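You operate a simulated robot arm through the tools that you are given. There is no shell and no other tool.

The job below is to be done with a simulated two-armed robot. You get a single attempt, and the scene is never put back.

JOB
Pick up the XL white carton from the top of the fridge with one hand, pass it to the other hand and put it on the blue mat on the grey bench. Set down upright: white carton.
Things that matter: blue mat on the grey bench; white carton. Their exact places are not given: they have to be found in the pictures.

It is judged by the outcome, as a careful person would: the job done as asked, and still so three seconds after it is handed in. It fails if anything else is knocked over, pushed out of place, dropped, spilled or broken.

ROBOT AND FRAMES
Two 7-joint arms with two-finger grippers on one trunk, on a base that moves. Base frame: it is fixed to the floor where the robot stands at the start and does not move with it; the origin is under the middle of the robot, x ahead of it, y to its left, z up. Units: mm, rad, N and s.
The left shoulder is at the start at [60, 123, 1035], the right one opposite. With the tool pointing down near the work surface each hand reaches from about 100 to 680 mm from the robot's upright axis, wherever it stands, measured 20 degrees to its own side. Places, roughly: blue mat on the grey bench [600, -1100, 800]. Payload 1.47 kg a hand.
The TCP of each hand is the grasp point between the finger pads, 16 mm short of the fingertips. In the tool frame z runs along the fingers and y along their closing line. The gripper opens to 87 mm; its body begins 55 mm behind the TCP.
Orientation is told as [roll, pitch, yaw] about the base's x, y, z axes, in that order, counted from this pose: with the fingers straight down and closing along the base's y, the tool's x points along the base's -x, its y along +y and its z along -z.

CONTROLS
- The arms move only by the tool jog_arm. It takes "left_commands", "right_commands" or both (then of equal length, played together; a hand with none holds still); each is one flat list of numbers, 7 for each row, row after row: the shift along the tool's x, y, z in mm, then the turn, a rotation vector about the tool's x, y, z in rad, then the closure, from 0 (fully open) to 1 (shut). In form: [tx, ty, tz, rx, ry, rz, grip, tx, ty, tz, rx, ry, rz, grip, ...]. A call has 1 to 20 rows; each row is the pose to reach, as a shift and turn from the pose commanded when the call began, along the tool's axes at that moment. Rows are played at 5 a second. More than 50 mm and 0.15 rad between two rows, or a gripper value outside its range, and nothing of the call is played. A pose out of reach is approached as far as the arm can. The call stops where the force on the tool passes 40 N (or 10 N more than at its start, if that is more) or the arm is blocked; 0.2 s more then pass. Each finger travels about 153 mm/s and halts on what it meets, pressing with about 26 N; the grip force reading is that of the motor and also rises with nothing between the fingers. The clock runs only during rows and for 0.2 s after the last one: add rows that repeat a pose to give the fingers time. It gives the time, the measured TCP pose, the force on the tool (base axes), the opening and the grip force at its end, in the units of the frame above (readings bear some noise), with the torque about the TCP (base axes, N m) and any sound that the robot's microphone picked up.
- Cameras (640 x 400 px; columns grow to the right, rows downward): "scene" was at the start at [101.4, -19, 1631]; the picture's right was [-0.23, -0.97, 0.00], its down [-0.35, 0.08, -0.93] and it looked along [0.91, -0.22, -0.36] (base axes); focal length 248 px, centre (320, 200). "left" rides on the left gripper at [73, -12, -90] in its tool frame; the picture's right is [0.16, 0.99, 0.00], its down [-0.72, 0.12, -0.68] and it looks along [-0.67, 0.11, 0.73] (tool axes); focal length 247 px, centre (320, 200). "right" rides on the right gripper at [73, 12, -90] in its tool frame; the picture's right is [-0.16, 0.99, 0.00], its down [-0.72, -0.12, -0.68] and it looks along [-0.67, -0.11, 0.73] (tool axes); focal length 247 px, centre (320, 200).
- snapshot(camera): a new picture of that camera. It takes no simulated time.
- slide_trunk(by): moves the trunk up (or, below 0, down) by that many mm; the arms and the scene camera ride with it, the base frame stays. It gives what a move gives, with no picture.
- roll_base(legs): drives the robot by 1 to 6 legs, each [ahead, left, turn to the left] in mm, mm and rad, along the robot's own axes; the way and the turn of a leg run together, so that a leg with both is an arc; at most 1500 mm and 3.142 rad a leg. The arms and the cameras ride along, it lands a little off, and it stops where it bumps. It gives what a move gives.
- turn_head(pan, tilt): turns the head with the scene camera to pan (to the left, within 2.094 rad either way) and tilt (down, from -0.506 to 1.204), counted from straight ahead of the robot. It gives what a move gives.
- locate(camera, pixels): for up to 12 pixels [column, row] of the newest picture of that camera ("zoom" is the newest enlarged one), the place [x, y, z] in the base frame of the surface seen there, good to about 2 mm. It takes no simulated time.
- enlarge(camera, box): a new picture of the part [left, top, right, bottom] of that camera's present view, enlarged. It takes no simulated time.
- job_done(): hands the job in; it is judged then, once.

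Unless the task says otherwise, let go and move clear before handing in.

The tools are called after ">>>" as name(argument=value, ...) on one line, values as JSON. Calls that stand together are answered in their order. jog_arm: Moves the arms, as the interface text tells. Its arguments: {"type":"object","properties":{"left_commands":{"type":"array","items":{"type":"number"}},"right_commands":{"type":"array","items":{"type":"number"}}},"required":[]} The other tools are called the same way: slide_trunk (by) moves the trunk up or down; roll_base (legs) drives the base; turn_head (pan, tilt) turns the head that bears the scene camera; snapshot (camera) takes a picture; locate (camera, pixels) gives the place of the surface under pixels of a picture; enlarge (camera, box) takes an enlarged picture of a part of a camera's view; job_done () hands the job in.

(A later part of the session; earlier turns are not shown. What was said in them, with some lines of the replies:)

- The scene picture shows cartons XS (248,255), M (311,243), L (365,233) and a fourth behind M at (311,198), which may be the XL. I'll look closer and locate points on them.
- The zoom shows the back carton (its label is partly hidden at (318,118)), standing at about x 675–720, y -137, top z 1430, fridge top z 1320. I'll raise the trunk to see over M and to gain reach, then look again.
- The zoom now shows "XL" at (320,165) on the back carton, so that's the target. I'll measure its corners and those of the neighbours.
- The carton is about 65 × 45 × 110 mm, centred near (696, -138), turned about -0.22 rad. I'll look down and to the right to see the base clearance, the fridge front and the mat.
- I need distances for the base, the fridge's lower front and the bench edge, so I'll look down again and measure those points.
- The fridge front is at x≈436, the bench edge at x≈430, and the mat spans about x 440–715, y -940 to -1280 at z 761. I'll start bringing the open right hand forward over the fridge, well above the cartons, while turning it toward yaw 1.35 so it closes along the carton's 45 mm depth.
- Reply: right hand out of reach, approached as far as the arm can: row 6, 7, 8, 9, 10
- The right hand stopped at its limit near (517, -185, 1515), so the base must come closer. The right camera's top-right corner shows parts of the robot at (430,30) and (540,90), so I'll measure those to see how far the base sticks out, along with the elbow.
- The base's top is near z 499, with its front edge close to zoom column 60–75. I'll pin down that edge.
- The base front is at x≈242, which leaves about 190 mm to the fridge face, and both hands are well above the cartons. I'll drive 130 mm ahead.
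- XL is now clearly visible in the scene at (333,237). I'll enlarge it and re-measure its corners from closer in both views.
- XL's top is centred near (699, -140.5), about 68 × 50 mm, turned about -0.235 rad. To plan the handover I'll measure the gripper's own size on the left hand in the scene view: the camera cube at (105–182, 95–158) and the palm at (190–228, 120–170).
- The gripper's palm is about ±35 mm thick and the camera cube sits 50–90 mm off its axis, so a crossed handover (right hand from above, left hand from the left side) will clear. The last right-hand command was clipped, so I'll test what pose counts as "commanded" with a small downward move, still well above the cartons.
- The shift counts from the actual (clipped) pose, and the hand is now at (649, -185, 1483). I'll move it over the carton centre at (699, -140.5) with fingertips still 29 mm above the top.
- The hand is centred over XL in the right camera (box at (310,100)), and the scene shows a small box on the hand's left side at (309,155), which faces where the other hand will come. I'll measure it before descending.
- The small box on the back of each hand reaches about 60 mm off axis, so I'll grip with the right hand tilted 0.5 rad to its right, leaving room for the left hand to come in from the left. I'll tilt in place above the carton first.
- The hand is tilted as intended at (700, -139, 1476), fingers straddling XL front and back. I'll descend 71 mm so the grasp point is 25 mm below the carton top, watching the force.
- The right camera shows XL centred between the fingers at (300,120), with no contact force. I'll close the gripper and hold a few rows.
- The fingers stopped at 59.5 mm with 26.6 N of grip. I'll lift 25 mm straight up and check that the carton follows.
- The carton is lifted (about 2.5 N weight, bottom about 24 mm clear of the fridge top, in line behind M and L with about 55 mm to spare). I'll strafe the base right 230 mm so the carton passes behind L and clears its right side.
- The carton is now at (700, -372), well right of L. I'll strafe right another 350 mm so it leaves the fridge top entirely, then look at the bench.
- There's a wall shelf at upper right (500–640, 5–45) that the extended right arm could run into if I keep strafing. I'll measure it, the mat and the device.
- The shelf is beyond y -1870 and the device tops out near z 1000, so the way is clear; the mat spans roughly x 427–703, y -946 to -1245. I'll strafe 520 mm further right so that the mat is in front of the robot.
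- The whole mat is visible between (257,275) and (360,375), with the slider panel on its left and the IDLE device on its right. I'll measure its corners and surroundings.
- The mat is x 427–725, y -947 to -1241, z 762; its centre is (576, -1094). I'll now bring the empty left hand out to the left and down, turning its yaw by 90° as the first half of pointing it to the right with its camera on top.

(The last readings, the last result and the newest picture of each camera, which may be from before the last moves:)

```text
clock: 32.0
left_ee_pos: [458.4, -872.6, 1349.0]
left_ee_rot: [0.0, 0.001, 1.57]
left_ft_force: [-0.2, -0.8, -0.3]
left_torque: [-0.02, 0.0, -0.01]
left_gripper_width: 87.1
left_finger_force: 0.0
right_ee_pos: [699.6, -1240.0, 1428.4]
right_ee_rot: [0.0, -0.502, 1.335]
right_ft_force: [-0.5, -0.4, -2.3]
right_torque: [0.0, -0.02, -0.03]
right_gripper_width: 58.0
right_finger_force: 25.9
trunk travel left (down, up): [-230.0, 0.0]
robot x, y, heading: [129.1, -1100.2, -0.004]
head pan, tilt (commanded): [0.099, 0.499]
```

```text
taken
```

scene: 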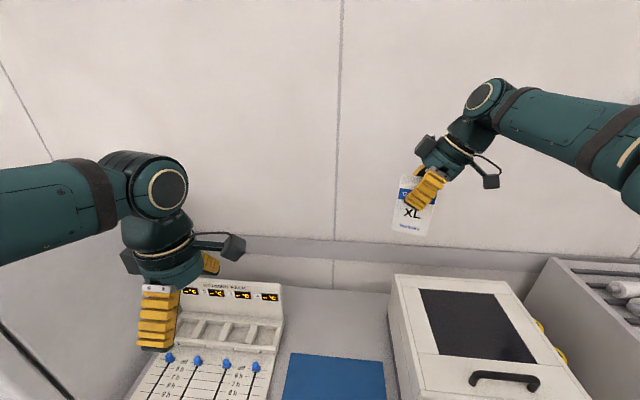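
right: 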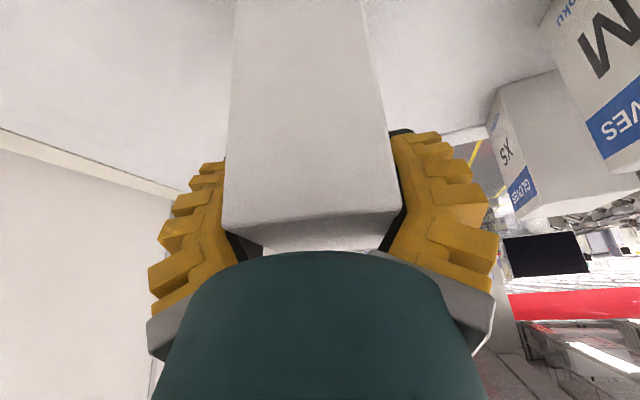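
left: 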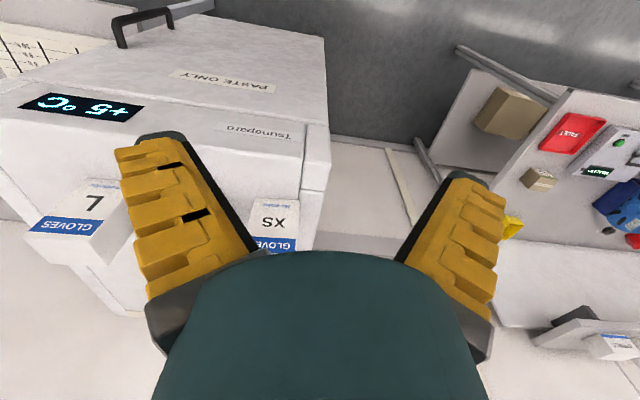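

The left hand took the yaw without trouble at (458, -873, 1349). Now I'll pitch it by 1.134 rad about its closing axis, so the fingers point right and 25° down with the camera on top.

>>> jog_arm(left_commands=[0, 0, 0, 0, 0.142, 0, 0, 0, 0, 0, 0, 0.284, 0, 0, 0, 0, 0, 0, 0.425, 0, 0, 0, 0, 0, 0, 0.567, 0, 0, 0, 0, 0, 0, 0.709, 0, 0, 0, 0, 0, 0, 0.85, 0, 0, 0, 0, 0, 0, 0.992, 0, 0, 0, 0, 0, 0, 1.134, 0, 0, 0, 0, 0, 0, 1.134, 0, 0])

>>> snapshot(camera="scene")

>>> snapshot(camera="left")

```text
clock: 34.0
left_ee_pos: [458.3, -871.4, 1350.9]
left_ee_rot: [-0.001, 1.136, 1.568]
left_ft_force: [0.4, 0.3, 0.1]
left_torque: [0.01, 0.05, 0.0]
left_gripper_width: 87.3
left_finger_force: 0.1
right_ee_pos: [698.7, -1240.3, 1429.8]
right_ee_rot: [0.0, -0.501, 1.335]
right_ft_force: [0.5, -0.2, -2.8]
right_torque: [-0.02, -0.02, 0.0]
right_gripper_width: 57.9
right_finger_force: 26.3
trunk travel left (down, up): [-230.0, 0.0]
robot x, y, heading: [130.2, -1101.2, -0.0]
head pan, tilt (commanded): [0.099, 0.499]
```

```text
taken
```

scene: 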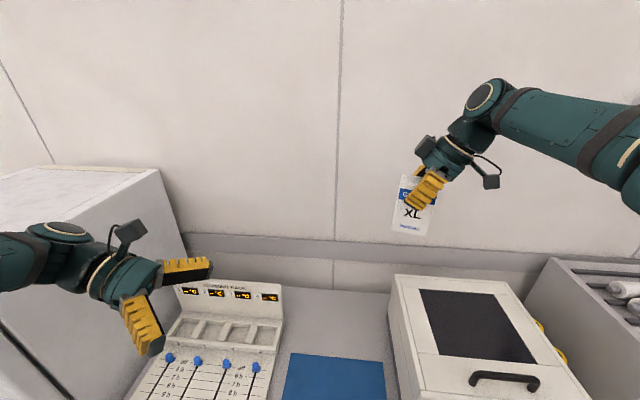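

```text
taken
```

left: 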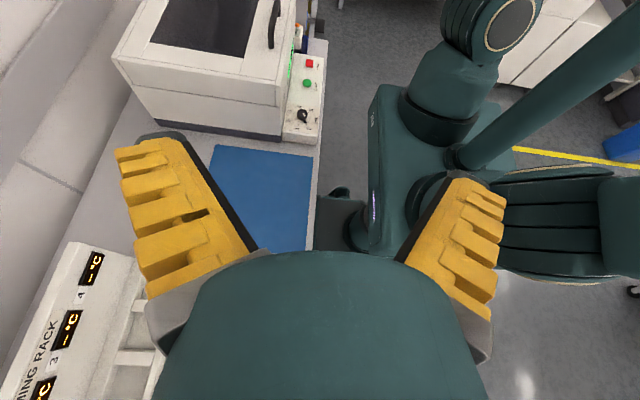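

The left hand is oriented as planned. Now I'll bring the right hand with the carton in front of the robot to about (528, -1130, 1330), turning it by 0.236 rad so the carton squares up with the left hand.

>>> jog_arm(right_commands=[-1.4, 24, 14.9, -0.0141, 0, -0.0259, 1, -2.8, 48, 29.8, -0.0283, 0, -0.0518, 1, -4.2, 72, 44.6, -0.0424, 0, -0.0777, 1, -5.7, 96, 59.5, -0.0566, 0, -0.1036, 1, -7.1, 120, 74.4, -0.0707, 0, -0.1294, 1, -8.5, 144, 89.3, -0.0848, 0, -0.1553, 1, -9.9, 168, 104.1, -0.099, 0, -0.1812, 1, -11.3, 192, 119, -0.1131, 0, -0.2071, 1, -11.3, 192, 119, -0.1131, 0, -0.2071, 1])

>>> snapshot(camera="scene")

>>> snapshot(camera="left")

```text
clock: 36.0
left_ee_pos: [458.9, -872.2, 1349.5]
left_ee_rot: [0.0, 1.135, 1.569]
left_ft_force: [0.0, -0.7, 0.2]
left_torque: [-0.03, 0.02, 0.0]
left_gripper_width: 87.2
left_finger_force: 0.1
right_ee_pos: [528.3, -1130.3, 1330.8]
right_ee_rot: [0.0, -0.5, 1.569]
right_ft_force: [-0.4, -0.6, -2.3]
right_torque: [0.01, 0.02, 0.01]
right_gripper_width: 58.1
right_finger_force: 25.8
trunk travel left (down, up): [-230.0, 0.0]
robot x, y, heading: [130.2, -1102.8, -0.001]
head pan, tilt (commanded): [0.099, 0.499]
```

```text
taken
```

scene: 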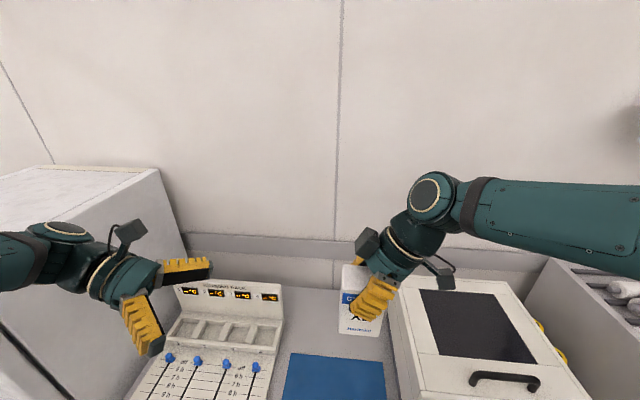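

```text
taken
```

left: 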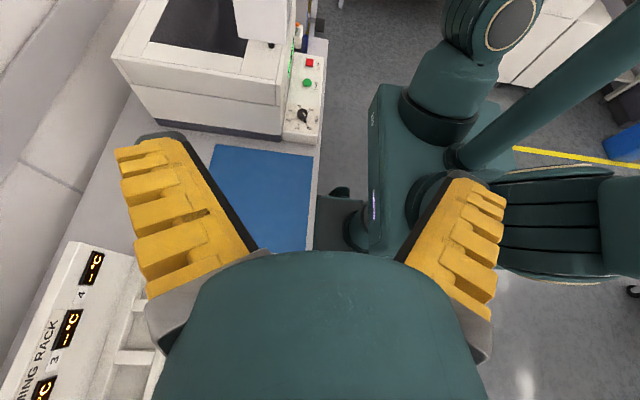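

The carton is now in front of the robot with the label facing me at (360,300). I'll enlarge and measure its actual corners in the right hand's grip.

>>> enlarge(camera="scene", box=[300, 220, 460, 345])

```text
3.20 times, centred on (380, 282) of scene
```

zoom: 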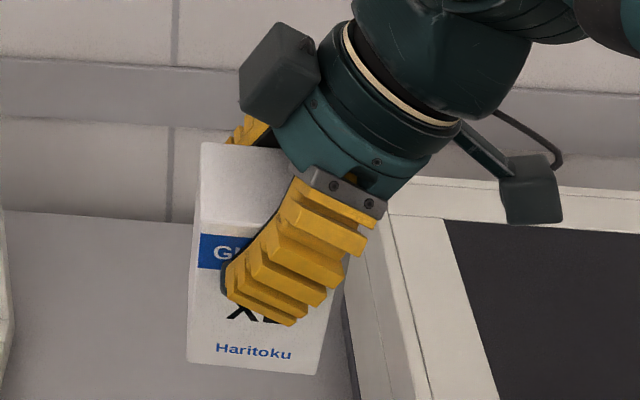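

>>> locate(camera="zoom", pixels=[[206, 150], [199, 225], [192, 355], [314, 370], [250, 365], [200, 300], [243, 60], [243, 105], [270, 118], [290, 30], [300, 140], [232, 285]])

>>> locate(camera="zoom", pixels=[[280, 60], [318, 50], [290, 322], [325, 300], [270, 155], [510, 215], [555, 165], [380, 205], [310, 170], [245, 128], [240, 140], [205, 220]])

```text
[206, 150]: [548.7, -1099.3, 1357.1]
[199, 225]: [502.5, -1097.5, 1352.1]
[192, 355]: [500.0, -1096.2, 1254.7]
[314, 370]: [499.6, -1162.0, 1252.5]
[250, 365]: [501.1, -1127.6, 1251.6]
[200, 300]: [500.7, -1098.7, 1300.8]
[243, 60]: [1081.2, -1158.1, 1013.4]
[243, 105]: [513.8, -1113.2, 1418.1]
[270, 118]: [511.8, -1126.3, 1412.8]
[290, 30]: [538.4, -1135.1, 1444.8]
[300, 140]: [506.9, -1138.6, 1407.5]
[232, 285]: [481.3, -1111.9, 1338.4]
```

```text
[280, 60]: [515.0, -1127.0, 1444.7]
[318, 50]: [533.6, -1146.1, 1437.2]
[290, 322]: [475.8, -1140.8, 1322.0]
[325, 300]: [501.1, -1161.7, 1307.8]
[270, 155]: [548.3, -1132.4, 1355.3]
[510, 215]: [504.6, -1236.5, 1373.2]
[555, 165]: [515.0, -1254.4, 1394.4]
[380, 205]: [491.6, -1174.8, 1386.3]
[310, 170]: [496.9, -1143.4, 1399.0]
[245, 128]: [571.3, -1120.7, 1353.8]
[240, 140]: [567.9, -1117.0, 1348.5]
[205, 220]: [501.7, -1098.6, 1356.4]
```

The carton is centred near (526.5, -1129.5), bottom at z≈1247, upright and square, and the right hand's cube corner sits at about y -1113, z 1418. I'll bring the left hand to a pre-grasp point 130 mm back along its pointing direction, making its slope 0.5 rad so that it is square to the right hand.

>>> jog_arm(left_commands=[10.6, -13.6, 23.3, 0, -0.013, 0, 0, 21.2, -27.2, 46.6, 0, -0.026, 0, 0, 31.9, -40.8, 69.9, 0, -0.038, 0, 0, 42.5, -54.4, 93.2, 0, -0.051, 0, 0, 53.1, -68, 116.5, 0, -0.064, 0, 0, 53.1, -68, 116.5, 0, -0.064, 0, 0])

>>> snapshot(camera="scene")

>>> snapshot(camera="left")

```text
clock: 37.5
left_ee_pos: [526.8, -999.9, 1349.3]
left_ee_rot: [-0.004, 1.069, 1.569]
left_ft_force: [0.6, -0.2, 0.7]
left_torque: [-0.01, 0.01, 0.0]
left_gripper_width: 86.9
left_finger_force: 0.0
right_ee_pos: [527.0, -1128.6, 1330.9]
right_ee_rot: [0.0, -0.501, 1.571]
right_ft_force: [-0.1, 0.2, -2.4]
right_torque: [-0.01, -0.02, 0.03]
right_gripper_width: 58.0
right_finger_force: 25.8
trunk travel left (down, up): [-230.0, 0.0]
robot x, y, heading: [128.9, -1097.9, 0.002]
head pan, tilt (commanded): [0.099, 0.499]
```

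```text
taken
```

scene: 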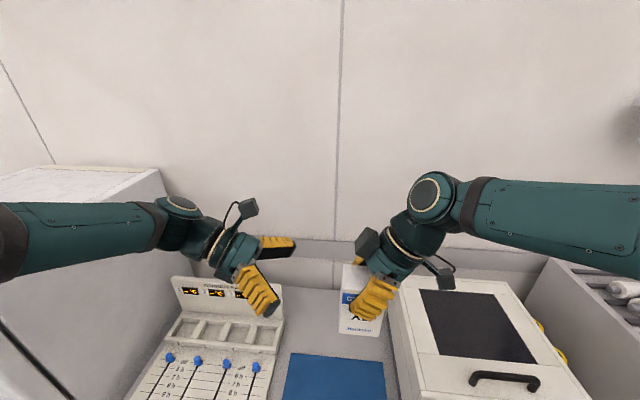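

```text
taken
```

left: 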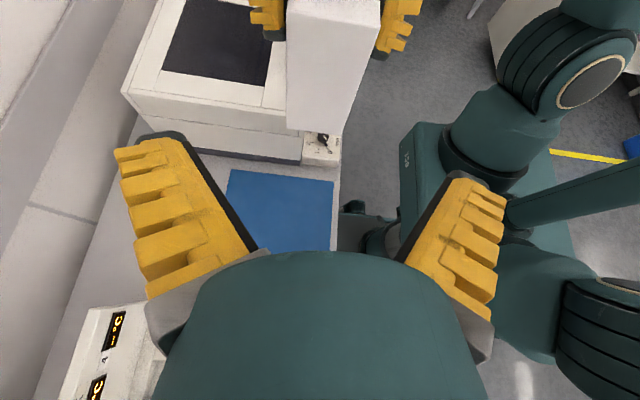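

The left camera shows the carton ahead at (335,60), held by the right fingers at the top, with the left fingers lined up to straddle it. I'll approach 95 mm along the pointing axis and check.

>>> jog_arm(left_commands=[0, 0, 24, 0, 0, 0, 0, 0, 0, 48, 0, 0, 0, 0, 0, 0, 72, 0, 0, 0, 0, 0, 0, 95, 0, 0, 0, 0, 0, 0, 95, 0, 0, 0, 0])

>>> enlarge(camera="scene", box=[220, 180, 476, 340])

>>> snapshot(camera="left")

```text
clock: 38.6
left_ee_pos: [525.6, -1083.8, 1303.0]
left_ee_rot: [0.001, 1.07, 1.569]
left_ft_force: [-0.4, -0.5, 0.3]
left_torque: [-0.01, 0.0, 0.02]
left_gripper_width: 86.9
left_finger_force: 0.0
right_ee_pos: [525.8, -1130.3, 1331.0]
right_ee_rot: [0.0, -0.5, 1.571]
right_ft_force: [-0.5, 0.8, -2.1]
right_torque: [-0.06, -0.03, 0.03]
right_gripper_width: 58.2
right_finger_force: 25.5
trunk travel left (down, up): [-230.0, 0.0]
robot x, y, heading: [128.8, -1099.1, -0.0]
head pan, tilt (commanded): [0.099, 0.499]
```

```text
2.50 times, centred on (348, 260) of scene
```

zoom: 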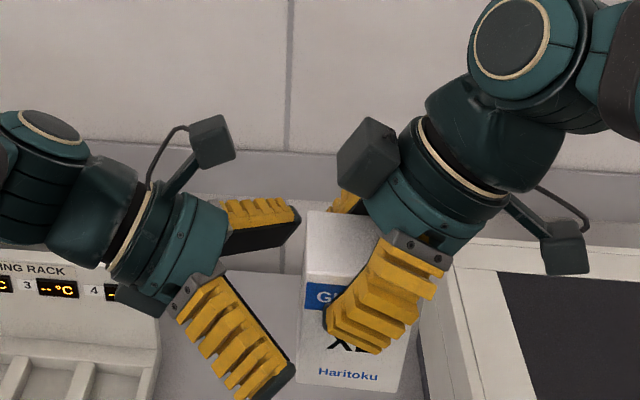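

```text
taken
```

left: 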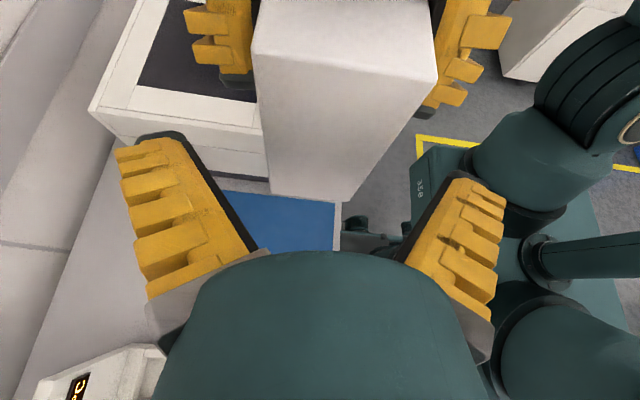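

Clearances look good: the left fingers sit just left of the carton, below the right fingers, and both camera cubes are well apart. I'll advance the last 35 mm slowly.

>>> jog_arm(left_commands=[0, 0, 9, 0, 0, 0, 0, 0, 0, 18, 0, 0, 0, 0, 0, 0, 27, 0, 0, 0, 0, 0, 0, 35, 0, 0, 0, 0, 0, 0, 35, 0, 0, 0, 0])

>>> enlarge(camera="scene", box=[220, 180, 476, 340])

>>> snapshot(camera="left")

```text
clock: 39.9
left_ee_pos: [526.6, -1114.6, 1286.0]
left_ee_rot: [0.001, 1.071, 1.568]
left_ft_force: [0.4, 0.3, 0.2]
left_torque: [0.03, -0.02, 0.02]
left_gripper_width: 86.8
left_finger_force: 0.1
right_ee_pos: [527.4, -1130.0, 1331.1]
right_ee_rot: [-0.001, -0.501, 1.57]
right_ft_force: [1.2, -0.2, -2.0]
right_torque: [-0.02, 0.01, -0.01]
right_gripper_width: 58.0
right_finger_force: 25.9
trunk travel left (down, up): [-230.0, 0.0]
robot x, y, heading: [131.1, -1098.0, -0.008]
head pan, tilt (commanded): [0.099, 0.499]
```

```text
2.50 times, centred on (348, 260) of scene
```

zoom: 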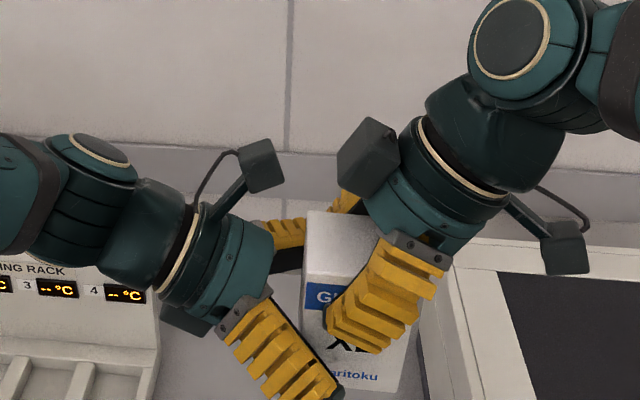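

```text
taken
```

left: 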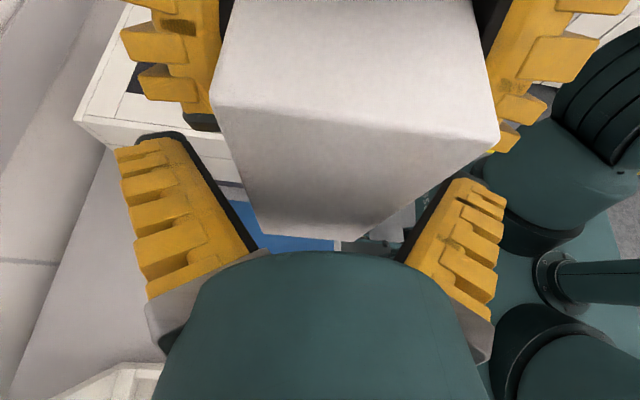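

The left hand is at (526.6, -1114.6, 1286) around the lower carton with no contact. I'll close it while the right hand keeps holding.

>>> jog_arm(left_commands=[0, 0, 0, 0, 0, 0, 0.2, 0, 0, 0, 0, 0, 0, 0.35, 0, 0, 0, 0, 0, 0, 0.6, 0, 0, 0, 0, 0, 0, 1, 0, 0, 0, 0, 0, 0, 1, 0, 0, 0, 0, 0, 0, 1])

>>> enlarge(camera="scene", box=[220, 180, 476, 340])

>>> snapshot(camera="left")

```text
clock: 41.2
left_ee_pos: [526.7, -1114.3, 1286.9]
left_ee_rot: [-0.001, 1.07, 1.569]
left_ft_force: [4.4, -8.7, -3.1]
left_torque: [0.26, 0.24, 0.09]
left_gripper_width: 59.1
left_finger_force: 25.9
right_ee_pos: [527.2, -1128.0, 1331.4]
right_ee_rot: [-0.001, -0.5, 1.571]
right_ft_force: [-5.6, 9.2, 3.7]
right_torque: [0.24, -0.02, -0.06]
right_gripper_width: 58.2
right_finger_force: 25.4
trunk travel left (down, up): [-230.0, 0.0]
robot x, y, heading: [126.7, -1098.5, -0.005]
head pan, tilt (commanded): [0.099, 0.499]
```

```text
2.50 times, centred on (348, 260) of scene
```

zoom: 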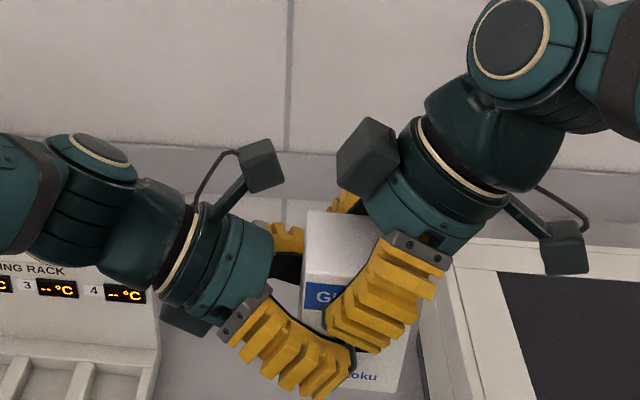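

```text
taken
```

left: 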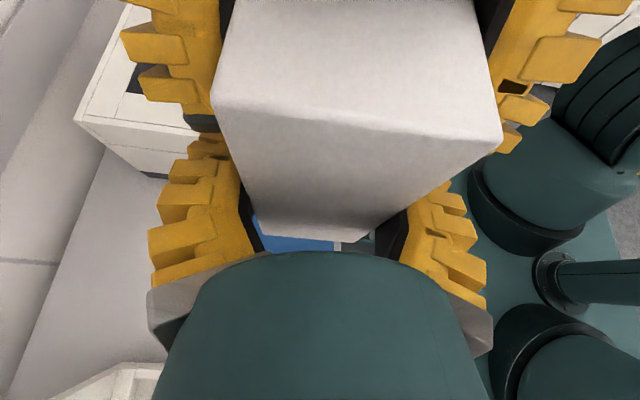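

Both hands now hold it (left 59.1 mm, 25.9 N), with an internal force of about 9 N between them. I'll ease that by nudging the left hand 2 mm along the pull before letting the right go.

>>> jog_arm(left_commands=[0.1, -0.4, 0.85, 0, 0, 0, 1, 0.24, -0.8, 1.7, 0, 0, 0, 1, 0.24, -0.8, 1.7, 0, 0, 0, 1])

```text
clock: 42.0
left_ee_pos: [527.3, -1116.8, 1286.3]
left_ee_rot: [-0.002, 1.07, 1.569]
left_ft_force: [-1.0, 6.2, -1.1]
left_torque: [-0.28, -0.09, -0.3]
left_gripper_width: 59.3
left_finger_force: 26.2
right_ee_pos: [528.0, -1131.0, 1330.9]
right_ee_rot: [0.0, -0.5, 1.569]
right_ft_force: [1.1, -5.6, 1.0]
right_torque: [0.09, 0.09, 0.21]
right_gripper_width: 58.1
right_finger_force: 26.7
trunk travel left (down, up): [-230.0, 0.0]
robot x, y, heading: [129.2, -1097.7, -0.002]
head pan, tilt (commanded): [0.099, 0.499]
```

The sign flipped to about +6 N, so I'll come back by roughly 0.7 mm to sit near zero.

>>> jog_arm(left_commands=[-0.3, 0.1, -0.6, 0, 0, 0, 1, -0.3, 0.1, -0.6, 0, 0, 0, 1])

```text
clock: 42.6
left_ee_pos: [526.9, -1115.3, 1286.8]
left_ee_rot: [0.001, 1.069, 1.569]
left_ft_force: [-2.5, 6.2, 0.8]
left_torque: [0.03, 0.01, -0.03]
left_gripper_width: 58.9
left_finger_force: 25.9
right_ee_pos: [529.0, -1130.0, 1331.0]
right_ee_rot: [0.001, -0.502, 1.573]
right_ft_force: [2.5, -5.2, -1.1]
right_torque: [-0.29, -0.12, -0.06]
right_gripper_width: 58.2
right_finger_force: 26.0
trunk travel left (down, up): [-230.0, 0.0]
robot x, y, heading: [129.2, -1098.1, 0.001]
head pan, tilt (commanded): [0.099, 0.499]
```

Forces between the hands are small and the left grip is firm at 25.9 N. I'll open the right hand.

>>> jog_arm(right_commands=[0, 0, 0, 0, 0, 0, 0.3, 0, 0, 0, 0, 0, 0, 0.15, 0, 0, 0, 0, 0, 0, 0, 0, 0, 0, 0, 0, 0, 0, 0, 0, 0, 0, 0, 0, 0])

>>> enlarge(camera="scene", box=[220, 180, 476, 340])

>>> snapshot(camera="right")

```text
clock: 43.9
left_ee_pos: [527.5, -1115.3, 1286.5]
left_ee_rot: [-0.001, 1.068, 1.569]
left_ft_force: [0.1, -0.5, 0.0]
left_torque: [0.0, 0.01, -0.02]
left_gripper_width: 58.7
left_finger_force: 26.1
right_ee_pos: [527.2, -1129.5, 1331.5]
right_ee_rot: [-0.002, -0.502, 1.572]
right_ft_force: [-0.5, 0.6, -0.1]
right_torque: [0.0, -0.01, 0.0]
right_gripper_width: 87.2
right_finger_force: 0.1
trunk travel left (down, up): [-230.0, 0.0]
robot x, y, heading: [129.1, -1100.3, -0.005]
head pan, tilt (commanded): [0.099, 0.499]
```

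```text
2.50 times, centred on (348, 260) of scene
```

zoom: 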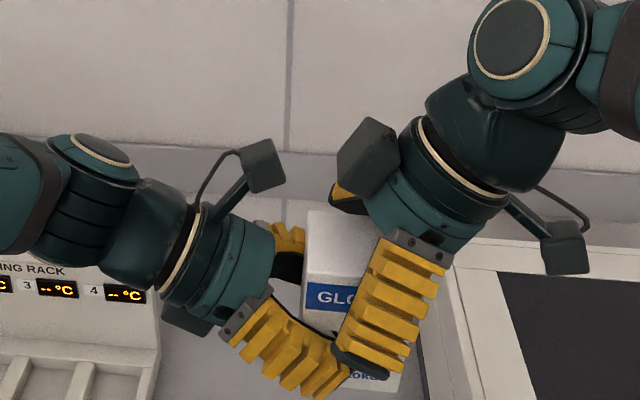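

```text
taken
```

right: 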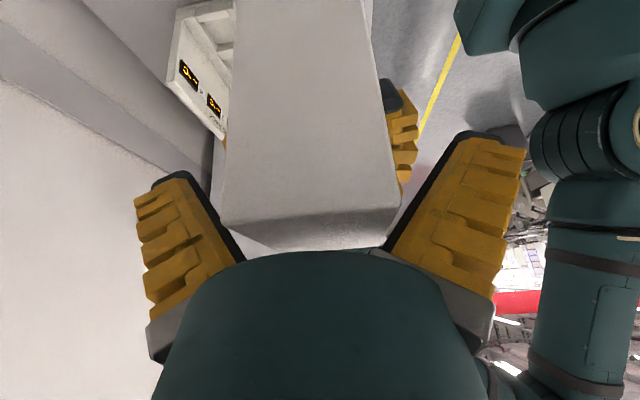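

The right hand is open (87 mm) and the left holds at 58.7 mm with 26 N. I'll back the right hand straight out along its own axis, up and to the right.

>>> jog_arm(right_commands=[0, 0, -10, 0, 0, 0, 0, 0, 0, -25, 0, 0, 0, 0, 0, 0, -50, 0, 0, 0, 0, 0, 0, -80, 0, 0, 0, 0, 0, 0, -110, 0, 0, 0, 0, 0, 0, -140, 0, 0, 0, 0])

>>> snapshot(camera="scene")

>>> snapshot(camera="left")

```text
clock: 45.2
left_ee_pos: [527.7, -1115.8, 1286.9]
left_ee_rot: [-0.002, 1.071, 1.57]
left_ft_force: [-0.3, -0.1, 0.0]
left_torque: [0.03, -0.02, 0.0]
left_gripper_width: 58.5
left_finger_force: 26.9
right_ee_pos: [527.4, -1199.2, 1453.3]
right_ee_rot: [0.0, -0.501, 1.569]
right_ft_force: [0.3, -0.4, -0.6]
right_torque: [-0.01, -0.03, -0.01]
right_gripper_width: 87.2
right_finger_force: 0.1
trunk travel left (down, up): [-230.0, 0.0]
robot x, y, heading: [129.6, -1099.9, -0.009]
head pan, tilt (commanded): [0.099, 0.499]
```

```text
taken
```

scene: 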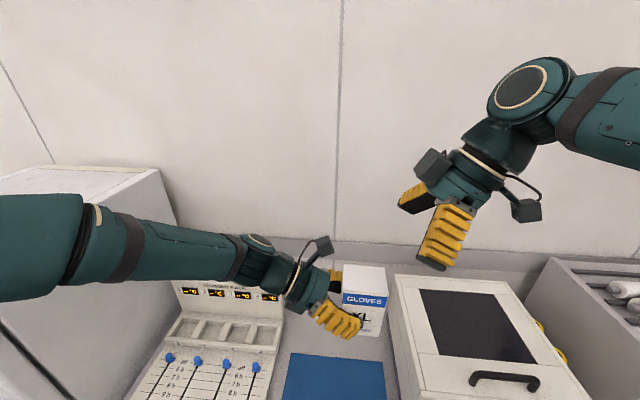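

```text
taken
```

left: 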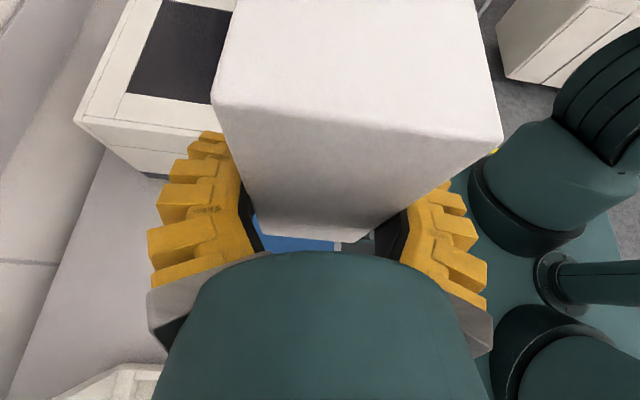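

The left hand alone now holds the carton, label still facing me at (363,305). I'll measure whether it is upright and where its bottom is.

>>> enlarge(camera="scene", box=[290, 240, 418, 350])

```text
3.64 times, centred on (354, 295) of scene
```

zoom: 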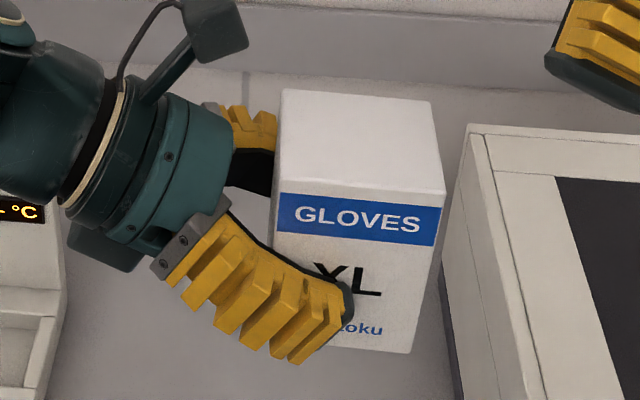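

>>> locate(camera="zoom", pixels=[[286, 95], [428, 105], [281, 183], [440, 193], [439, 230], [410, 348], [375, 345], [276, 225], [350, 345], [355, 140], [430, 290], [340, 250]])

>>> locate(camera="zoom", pixels=[[80, 250], [110, 268], [130, 268], [295, 360], [300, 345], [345, 310], [215, 325], [165, 275], [240, 350], [140, 245], [75, 225], [245, 30]])

```text
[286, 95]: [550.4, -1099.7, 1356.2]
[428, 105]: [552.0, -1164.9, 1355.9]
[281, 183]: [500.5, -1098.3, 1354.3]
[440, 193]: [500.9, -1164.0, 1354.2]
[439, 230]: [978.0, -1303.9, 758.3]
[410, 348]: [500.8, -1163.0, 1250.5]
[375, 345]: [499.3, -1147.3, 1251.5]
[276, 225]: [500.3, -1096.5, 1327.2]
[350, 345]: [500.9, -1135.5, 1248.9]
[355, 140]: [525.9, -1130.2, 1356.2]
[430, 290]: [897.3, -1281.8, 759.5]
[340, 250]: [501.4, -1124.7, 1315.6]
```

```text
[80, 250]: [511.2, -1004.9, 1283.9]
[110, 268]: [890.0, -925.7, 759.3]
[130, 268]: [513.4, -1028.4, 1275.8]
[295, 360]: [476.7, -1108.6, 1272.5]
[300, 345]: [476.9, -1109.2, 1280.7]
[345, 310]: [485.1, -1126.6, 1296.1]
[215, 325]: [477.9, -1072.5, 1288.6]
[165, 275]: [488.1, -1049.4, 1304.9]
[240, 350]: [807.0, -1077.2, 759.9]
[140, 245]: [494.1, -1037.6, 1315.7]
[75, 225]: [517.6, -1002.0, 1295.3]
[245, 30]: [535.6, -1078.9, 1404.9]
```

The carton is upright (top z 1356 at all corners, bottom ≈1246), and the lowest part of the left hand is about 26 mm above its bottom. I'll retract the right hand out of the way.

>>> jog_arm(right_commands=[10, 25, -23, 0, 0, 0, 0, 21, 50, -46, 0, 0, 0, 0, 31, 75, -68, 0, 0, 0, 0, 41.5, 100, -91, 0, 0, 0, 0])

>>> slide_trunk(by=-100)

>>> turn_head(pan=0.25, tilt=0.6)

>>> snapshot(camera="scene")

```text
clock: 46.2
left_ee_pos: [526.7, -1116.9, 1286.6]
left_ee_rot: [-0.002, 1.072, 1.568]
left_ft_force: [-0.5, -0.3, 0.1]
left_torque: [0.03, -0.04, 0.0]
left_gripper_width: 58.3
left_finger_force: 26.0
right_ee_pos: [426.7, -1278.0, 1514.5]
right_ee_rot: [0.001, -0.502, 1.572]
right_ft_force: [-0.4, 0.2, -0.8]
right_torque: [0.03, -0.01, -0.03]
right_gripper_width: 87.0
right_finger_force: 0.0
trunk travel left (down, up): [-230.0, 0.0]
robot x, y, heading: [130.7, -1101.9, -0.003]
head pan, tilt (commanded): [0.099, 0.499]
```

```text
clock: 47.6
left_ee_pos: [526.6, -1115.7, 1186.9]
left_ee_rot: [-0.003, 1.07, 1.569]
left_ft_force: [-0.1, -0.8, -0.9]
left_torque: [0.05, 0.0, -0.01]
left_gripper_width: 58.4
left_finger_force: 26.1
right_ee_pos: [428.5, -1277.3, 1413.8]
right_ee_rot: [-0.001, -0.502, 1.571]
right_ft_force: [0.2, 0.4, -0.2]
right_torque: [0.01, -0.02, 0.04]
right_gripper_width: 87.0
right_finger_force: 0.1
trunk travel left (down, up): [-130.0, 100.0]
robot x, y, heading: [129.0, -1101.2, -0.0]
head pan, tilt (commanded): [0.099, 0.499]
```

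```text
clock: 48.3
left_ee_pos: [527.5, -1114.7, 1185.7]
left_ee_rot: [0.001, 1.069, 1.571]
left_ft_force: [-0.5, 0.5, -0.5]
left_torque: [0.05, -0.02, -0.04]
left_gripper_width: 58.0
left_finger_force: 25.8
right_ee_pos: [428.0, -1277.6, 1413.9]
right_ee_rot: [0.0, -0.501, 1.57]
right_ft_force: [-0.8, 0.1, 0.2]
right_torque: [0.0, 0.0, 0.01]
right_gripper_width: 86.9
right_finger_force: 0.0
trunk travel left (down, up): [-130.0, 100.0]
robot x, y, heading: [129.3, -1102.5, 0.003]
head pan, tilt (commanded): [0.25, 0.6]
```

```text
taken
```

scene: 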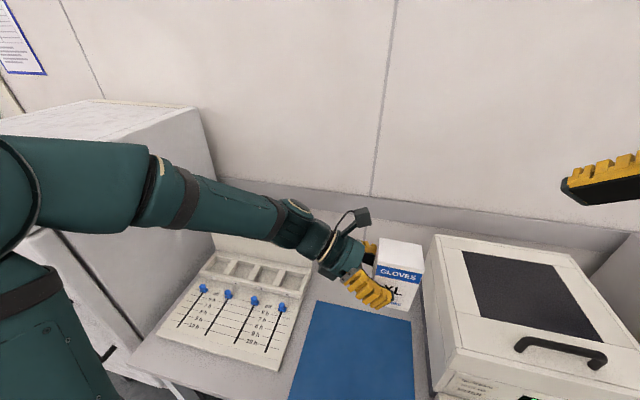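

The left elbow passes near the fridge side at the picture's left, so I'll measure it before lowering further.

>>> locate(camera="scene", pixels=[[15, 170], [90, 160], [60, 320], [120, 220], [150, 180], [200, 205], [30, 260], [100, 110], [195, 115], [10, 300], [90, 390], [260, 220]])

```text
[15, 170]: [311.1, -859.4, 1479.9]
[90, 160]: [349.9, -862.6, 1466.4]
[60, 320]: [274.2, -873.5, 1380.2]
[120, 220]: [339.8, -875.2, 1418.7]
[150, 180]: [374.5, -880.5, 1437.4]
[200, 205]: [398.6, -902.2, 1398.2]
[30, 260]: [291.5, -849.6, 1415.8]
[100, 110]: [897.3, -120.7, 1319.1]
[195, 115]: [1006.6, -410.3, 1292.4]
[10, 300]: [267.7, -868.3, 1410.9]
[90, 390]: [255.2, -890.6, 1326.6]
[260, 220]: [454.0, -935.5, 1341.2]
```

The elbow is at about (300, -850), far from the fridge. I'll lower the trunk the remaining 130 mm.

>>> slide_trunk(by=-130)

>>> snapshot(camera="scene")

```text
clock: 49.9
left_ee_pos: [527.4, -1115.8, 1056.2]
left_ee_rot: [-0.002, 1.071, 1.569]
left_ft_force: [0.7, -0.3, -0.4]
left_torque: [0.03, -0.02, -0.02]
left_gripper_width: 58.2
left_finger_force: 25.7
right_ee_pos: [429.8, -1276.4, 1284.7]
right_ee_rot: [0.0, -0.501, 1.571]
right_ft_force: [0.1, -0.6, 0.2]
right_torque: [-0.04, 0.02, 0.0]
right_gripper_width: 87.0
right_finger_force: 0.0
trunk travel left (down, up): [0.0, 230.0]
robot x, y, heading: [129.6, -1099.1, -0.001]
head pan, tilt (commanded): [0.25, 0.6]
```

```text
taken
```

scene: 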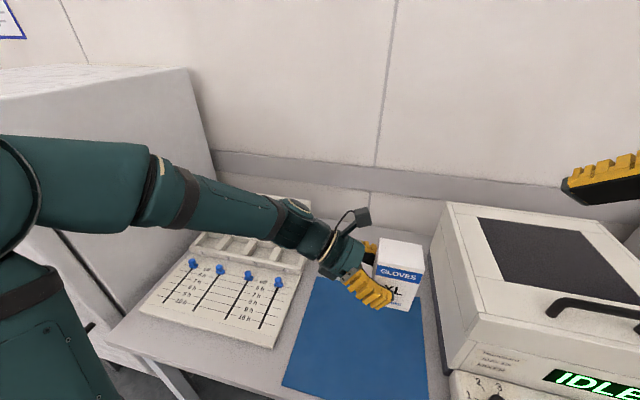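

The carton's bottom is now about z 1016, with the mat at 762. I'll lower the left hand 200 mm while shifting the carton toward the mat's centre (+45 in x, +32 in y).

>>> jog_arm(left_commands=[-23.9, -5.6, 8.5, 0, 0, 0, 1, -47.7, -11.3, 17, 0, 0, 0, 1, -71.6, -16.9, 25.4, 0, 0, 0, 1, -95.5, -22.5, 33.9, 0, 0, 0, 1, -119.3, -28.1, 42.4, 0, 0, 0, 1, -143.2, -33.8, 50.9, 0, 0, 0, 1, -167, -39.4, 59.3, 0, 0, 0, 1, -190.9, -45, 67.8, 0, 0, 0, 1, -190.9, -45, 67.8, 0, 0, 0, 1])

>>> snapshot(camera="scene")

>>> enlarge(camera="scene", box=[270, 220, 462, 340])

```text
clock: 51.9
left_ee_pos: [573.1, -1083.8, 855.8]
left_ee_rot: [-0.002, 1.07, 1.568]
left_ft_force: [0.2, 0.8, 0.3]
left_torque: [0.05, 0.03, -0.01]
left_gripper_width: 58.3
left_finger_force: 26.2
right_ee_pos: [429.1, -1277.8, 1284.1]
right_ee_rot: [0.002, -0.501, 1.571]
right_ft_force: [-1.0, 1.0, 0.8]
right_torque: [-0.01, -0.01, -0.03]
right_gripper_width: 86.9
right_finger_force: 0.1
trunk travel left (down, up): [0.0, 230.0]
robot x, y, heading: [131.0, -1097.3, -0.007]
head pan, tilt (commanded): [0.25, 0.6]
```

```text
taken
```

scene: 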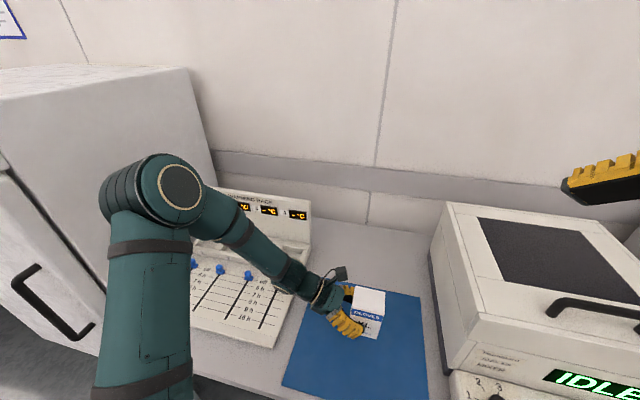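

```text
3.33 times, centred on (366, 280) of scene
```

zoom: 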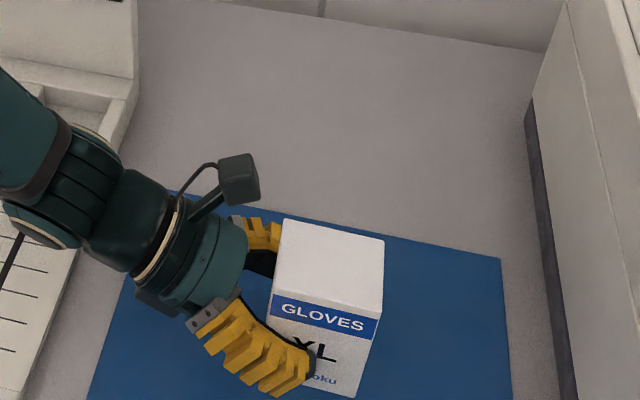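

The carton is over the mat; I'll measure its top corners and tilt to know exactly how far to go.

>>> locate(camera="zoom", pixels=[[290, 228], [375, 245], [278, 290], [375, 310], [330, 265], [352, 392], [365, 360], [335, 390], [140, 295], [160, 305], [275, 390], [200, 310]])

>>> locate(camera="scene", pixels=[[300, 370], [400, 340], [410, 310], [320, 310], [350, 370], [420, 390]])

```text
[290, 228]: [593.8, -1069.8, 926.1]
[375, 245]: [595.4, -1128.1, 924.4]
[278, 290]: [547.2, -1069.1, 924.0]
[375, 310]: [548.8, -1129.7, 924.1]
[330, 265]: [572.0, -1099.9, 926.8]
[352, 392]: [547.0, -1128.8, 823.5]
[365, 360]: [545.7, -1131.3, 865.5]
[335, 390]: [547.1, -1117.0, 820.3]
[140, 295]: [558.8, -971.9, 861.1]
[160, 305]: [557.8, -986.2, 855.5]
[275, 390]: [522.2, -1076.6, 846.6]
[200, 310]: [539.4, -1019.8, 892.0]
```

```text
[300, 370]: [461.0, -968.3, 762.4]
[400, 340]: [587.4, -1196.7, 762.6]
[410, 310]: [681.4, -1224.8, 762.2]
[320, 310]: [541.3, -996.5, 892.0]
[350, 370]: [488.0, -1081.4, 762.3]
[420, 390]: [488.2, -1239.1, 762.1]
```

The top is at z≈926, so the bottom is at ≈816 and the mat at 762.3 — about 54 mm to go. I'll lower 49 mm slowly.

>>> jog_arm(left_commands=[-10.5, 0, 5.8, 0, 0, 0, 1, -21.1, 0, 11.5, 0, 0, 0, 1, -31.6, 0, 17.3, 0, 0, 0, 1, -38, 0, 20.8, 0, 0, 0, 1, -43, 0, 23.5, 0, 0, 0, 1, -43, 0, 23.5, 0, 0, 0, 1])

>>> enlarge(camera="scene", box=[270, 240, 462, 360])

```text
clock: 53.3
left_ee_pos: [572.7, -1085.0, 807.0]
left_ee_rot: [-0.001, 1.07, 1.57]
left_ft_force: [0.2, -0.6, 0.5]
left_torque: [0.01, -0.03, 0.03]
left_gripper_width: 58.1
left_finger_force: 25.7
right_ee_pos: [427.3, -1277.3, 1284.2]
right_ee_rot: [-0.001, -0.5, 1.57]
right_ft_force: [0.1, 0.6, -0.3]
right_torque: [0.01, -0.01, 0.0]
right_gripper_width: 87.1
right_finger_force: 0.1
trunk travel left (down, up): [0.0, 230.0]
robot x, y, heading: [131.2, -1096.3, -0.002]
head pan, tilt (commanded): [0.25, 0.6]
```

```text
3.33 times, centred on (366, 300) of scene
```

zoom: 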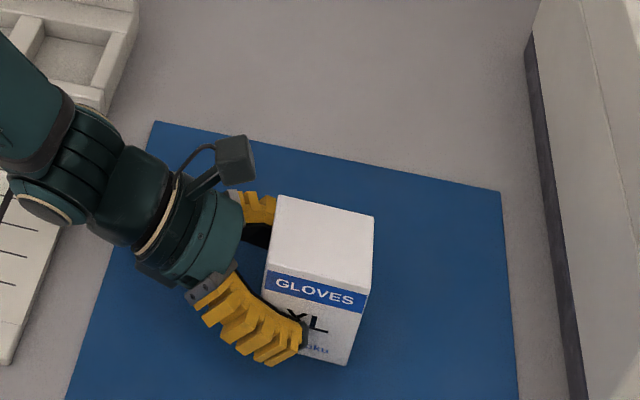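

No contact yet at TCP z 807 (about 5 mm left). I'll go down in 1 mm rows, 4 mm in all, reading the force.

>>> jog_arm(left_commands=[-0.9, 0, 0.5, 0, 0, 0, 1, -1.8, 0, 1.0, 0, 0, 0, 1, -2.6, 0, 1.4, 0, 0, 0, 1, -3.5, 0, 1.9, 0, 0, 0, 1, -3.5, 0, 1.9, 0, 0, 0, 1])

```text
clock: 54.5
left_ee_pos: [573.4, -1083.5, 804.5]
left_ee_rot: [-0.002, 1.071, 1.569]
left_ft_force: [-0.2, 0.4, 0.4]
left_torque: [0.02, 0.01, -0.04]
left_gripper_width: 58.0
left_finger_force: 26.1
right_ee_pos: [427.2, -1277.3, 1284.2]
right_ee_rot: [0.002, -0.5, 1.571]
right_ft_force: [-0.1, -0.9, -0.9]
right_torque: [-0.03, -0.01, 0.0]
right_gripper_width: 87.1
right_finger_force: 0.0
trunk travel left (down, up): [0.0, 230.0]
robot x, y, heading: [130.8, -1100.5, -0.009]
head pan, tilt (commanded): [0.25, 0.6]
```

Still no contact force at z 804. I'll check the carton's top height against the mat before the last millimetres.

>>> enlarge(camera="scene", box=[320, 270, 416, 356])

>>> locate(camera="zoom", pixels=[[320, 200], [260, 180], [380, 220], [300, 250], [370, 270], [200, 180], [420, 150], [480, 300]])

```text
4.65 times, centred on (368, 313) of scene
```

zoom: 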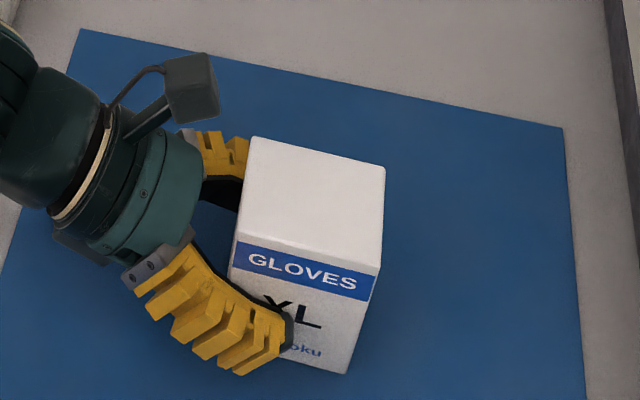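

```text
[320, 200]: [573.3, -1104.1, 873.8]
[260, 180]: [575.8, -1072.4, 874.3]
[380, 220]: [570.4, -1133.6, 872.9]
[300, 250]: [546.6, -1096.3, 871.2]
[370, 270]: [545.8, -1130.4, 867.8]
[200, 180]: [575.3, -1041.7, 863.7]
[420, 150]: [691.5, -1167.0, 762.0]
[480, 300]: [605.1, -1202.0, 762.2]
```

The top is at z≈874, so the bottom is about 1.5 mm above the mat. I'll go down another 2 mm in small rows.

>>> jog_arm(left_commands=[-0.5, 0, 0.25, 0, 0, 0, 1, -0.9, 0, 0.5, 0, 0, 0, 1, -1.3, 0, 0.7, 0, 0, 0, 1, -1.75, 0, 0.95, 0, 0, 0, 1, -1.75, 0, 0.95, 0, 0, 0, 1])

```text
clock: 55.7
left_ee_pos: [572.8, -1082.7, 802.1]
left_ee_rot: [-0.003, 1.072, 1.568]
left_ft_force: [0.9, 3.8, 15.5]
left_torque: [-0.66, -0.02, 0.05]
left_gripper_width: 58.2
left_finger_force: 25.9
right_ee_pos: [427.6, -1277.5, 1284.8]
right_ee_rot: [-0.001, -0.502, 1.574]
right_ft_force: [-0.2, 0.6, -0.2]
right_torque: [0.01, -0.02, -0.01]
right_gripper_width: 87.2
right_finger_force: 0.2
trunk travel left (down, up): [0.0, 230.0]
robot x, y, heading: [132.0, -1100.2, -0.001]
head pan, tilt (commanded): [0.25, 0.6]
```

Contact: 15.5 N upward, so the carton is on the mat. I'll ease up by about 0.7 mm, then open the left hand.

>>> jog_arm(left_commands=[0.6, 0, -0.33, 0, 0, 0, 1, 0.6, 0, -0.33, 0, 0, 0, 1])

```text
clock: 56.3
left_ee_pos: [572.0, -1083.3, 802.0]
left_ee_rot: [-0.002, 1.071, 1.569]
left_ft_force: [0.7, 3.7, 8.3]
left_torque: [-0.38, -0.12, 0.07]
left_gripper_width: 57.9
left_finger_force: 26.3
right_ee_pos: [427.0, -1277.4, 1284.0]
right_ee_rot: [0.001, -0.501, 1.571]
right_ft_force: [-0.1, -0.1, -0.3]
right_torque: [0.01, -0.02, 0.02]
right_gripper_width: 86.9
right_finger_force: 0.0
trunk travel left (down, up): [0.0, 230.0]
robot x, y, heading: [131.0, -1100.2, 0.001]
head pan, tilt (commanded): [0.25, 0.6]
```

Preload is down to 8 N; I'll ease another 0.4 mm and then open gradually.

>>> jog_arm(left_commands=[0.35, 0, -0.2, 0, 0, 0, 1, 0.35, 0, -0.2, 0, 0, 0, 0.3, 0.35, 0, -0.2, 0, 0, 0, 0.2, 0.35, 0, -0.2, 0, 0, 0, 0.1, 0.35, 0, -0.2, 0, 0, 0, 0, 0.35, 0, -0.2, 0, 0, 0, 0])

>>> enlarge(camera="scene", box=[270, 240, 462, 360])

>>> snapshot(camera="left")

```text
clock: 57.7
left_ee_pos: [571.8, -1082.6, 802.8]
left_ee_rot: [-0.002, 1.07, 1.568]
left_ft_force: [0.2, 0.3, -0.2]
left_torque: [0.0, 0.0, 0.0]
left_gripper_width: 87.1
left_finger_force: 0.0
right_ee_pos: [426.6, -1277.3, 1284.7]
right_ee_rot: [-0.001, -0.501, 1.569]
right_ft_force: [-1.2, 0.3, -0.3]
right_torque: [0.01, 0.0, -0.01]
right_gripper_width: 87.3
right_finger_force: 0.0
trunk travel left (down, up): [0.0, 230.0]
robot x, y, heading: [128.6, -1103.3, 0.002]
head pan, tilt (commanded): [0.25, 0.6]
```

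```text
3.33 times, centred on (366, 300) of scene
```

zoom: 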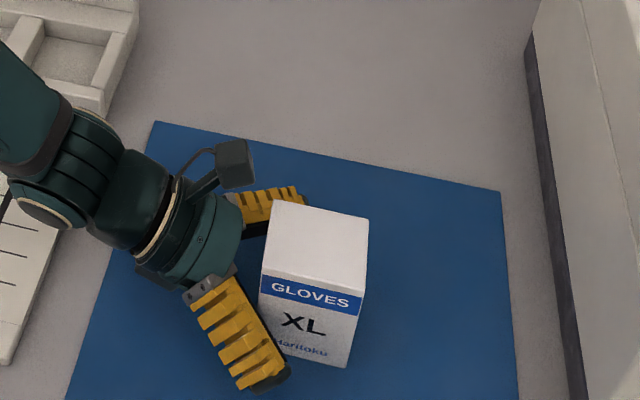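

```text
taken
```

left: 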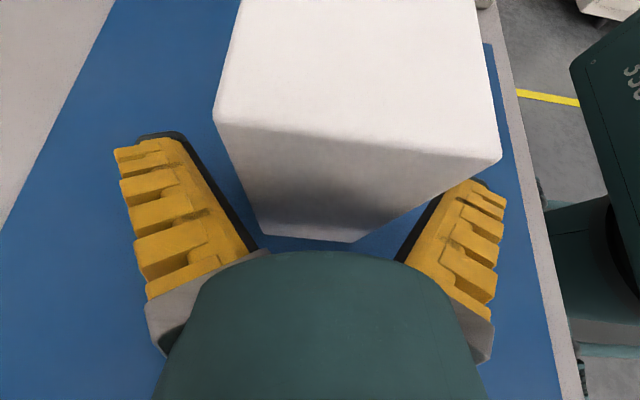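

Released: the carton stands upright on the mat, fingers 87 mm apart on either side of it. I'll back the left hand out along its own axis, up and to the left.

>>> jog_arm(left_commands=[0, 0, -8, 0, 0, 0, 0, 0, 0, -20, 0, 0, 0, 0, 0, 0, -40, 0, 0, 0, 0, 0, 0, -65, 0, 0, 0, 0, 0, 0, -95, 0, 0, 0, 0, 0, 0, -125, 0, 0, 0, 0])

>>> snapshot(camera="scene")

>>> snapshot(camera="left")

```text
clock: 59.1
left_ee_pos: [572.8, -971.6, 862.4]
left_ee_rot: [-0.001, 1.071, 1.572]
left_ft_force: [0.4, 0.5, 0.0]
left_torque: [0.01, -0.01, -0.04]
left_gripper_width: 87.0
left_finger_force: 0.1
right_ee_pos: [427.4, -1279.2, 1284.6]
right_ee_rot: [-0.001, -0.5, 1.571]
right_ft_force: [-0.5, -0.9, -0.4]
right_torque: [-0.02, 0.0, -0.01]
right_gripper_width: 87.1
right_finger_force: 0.0
trunk travel left (down, up): [0.0, 230.0]
robot x, y, heading: [126.4, -1095.9, -0.003]
head pan, tilt (commanded): [0.25, 0.6]
```

```text
taken
```

scene: 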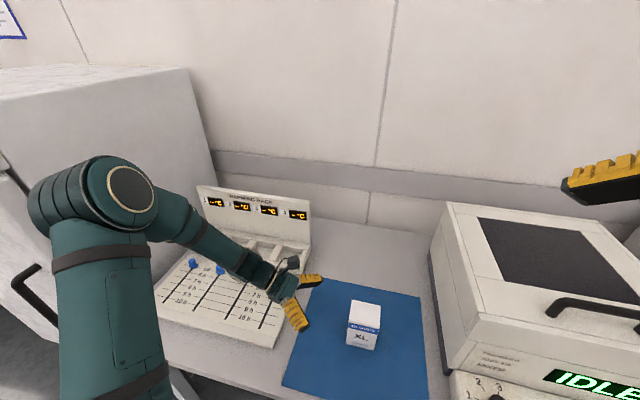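

```text
taken
```

left: 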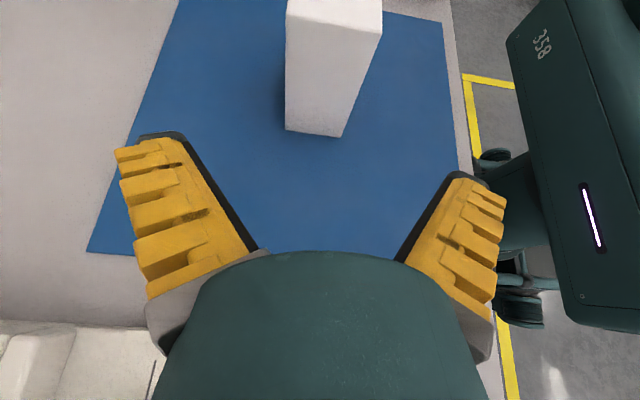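

The carton stands alone on the mat at (363,325) and the left hand is clear. I'll lift the left hand 120 mm higher, clear of the rack, and check the carton, the rack and the fridge top.

>>> jog_arm(left_commands=[26, 0, -14.4, 0, 0, 0, 0, 53, 0, -28.8, 0, 0, 0, 0, 79, 0, -43.1, 0, 0, 0, 0, 105, 0, -57.5, 0, 0, 0, 0])

>>> enlarge(camera="scene", box=[270, 260, 446, 370])

>>> locate(camera="zoom", pixels=[[300, 150], [370, 165], [285, 215], [380, 230], [330, 190], [290, 300], [375, 320], [500, 250]])

>>> turn_head(pan=0.8, tilt=0.2)

>>> snapshot(camera="scene")

```text
clock: 60.1
left_ee_pos: [572.1, -973.5, 983.9]
left_ee_rot: [0.0, 1.071, 1.569]
left_ft_force: [0.2, 0.1, -0.2]
left_torque: [0.01, 0.0, -0.01]
left_gripper_width: 87.0
left_finger_force: 0.0
right_ee_pos: [427.6, -1277.6, 1282.7]
right_ee_rot: [0.0, -0.5, 1.569]
right_ft_force: [-0.1, -0.1, -0.5]
right_torque: [0.03, -0.02, -0.01]
right_gripper_width: 87.2
right_finger_force: 0.2
trunk travel left (down, up): [0.0, 230.0]
robot x, y, heading: [126.4, -1099.5, 0.002]
head pan, tilt (commanded): [0.25, 0.6]
```

```text
3.64 times, centred on (358, 315) of scene
```

zoom: 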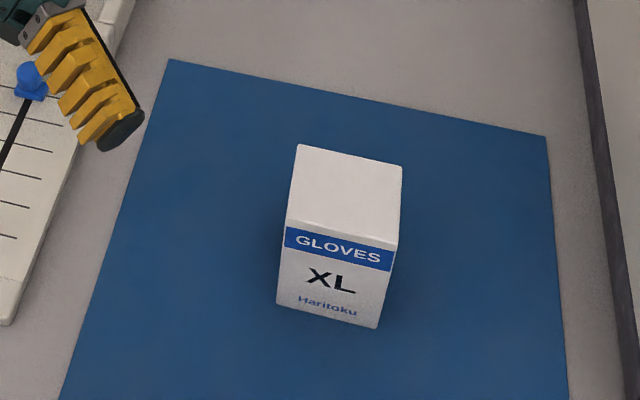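

```text
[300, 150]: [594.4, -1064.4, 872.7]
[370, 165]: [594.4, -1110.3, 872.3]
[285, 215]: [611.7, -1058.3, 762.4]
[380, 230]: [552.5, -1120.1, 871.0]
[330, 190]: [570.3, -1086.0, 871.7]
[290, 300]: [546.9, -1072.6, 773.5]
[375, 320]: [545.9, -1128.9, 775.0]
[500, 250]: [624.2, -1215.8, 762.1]
```

```text
clock: 61.0
left_ee_pos: [572.7, -973.7, 982.4]
left_ee_rot: [-0.002, 1.069, 1.569]
left_ft_force: [-0.4, -0.8, -0.3]
left_torque: [0.0, 0.0, 0.02]
left_gripper_width: 87.0
left_finger_force: 0.1
right_ee_pos: [427.8, -1277.3, 1283.6]
right_ee_rot: [-0.001, -0.501, 1.571]
right_ft_force: [0.1, 0.1, 0.6]
right_torque: [-0.01, -0.03, 0.0]
right_gripper_width: 87.3
right_finger_force: 0.0
trunk travel left (down, up): [0.0, 230.0]
robot x, y, heading: [129.6, -1101.9, -0.001]
head pan, tilt (commanded): [0.799, 0.201]
```

```text
taken
```

scene: 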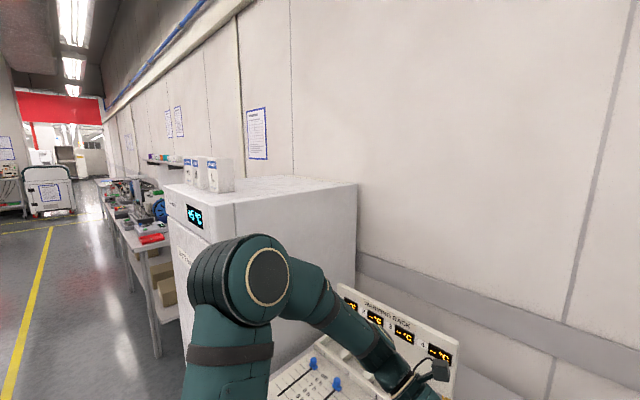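

The XL carton stands upright near the mat's centre: its top is level at z≈872, and it covers about x 546–597, y -1062 to -1130. The three other cartons still stand on the fridge, nothing on the bench has moved, and both hands are clear, so I'm handing the job in.

>>> job_done()

```text
The job is handed in.
```

The XL white carton is standing upright near the middle of the blue mat on the grey bench, and the job is handed in. I haven't been told the judge's result.

- **Transfer:** the right hand lifted the carton from the top of the fridge. The left hand took it in front of the robot and set it down on the mat.
- **Placement:** the last measurement had the carton's top level and its front face vertical. It is well inside the mat on every side.
- **Everything else:** the XS, M and L cartons are still standing on the fridge. I saw nothing disturbed on the bench, and nothing was dropped or bumped along the way.
- **Robot:** both hands are open and clear of the carton.
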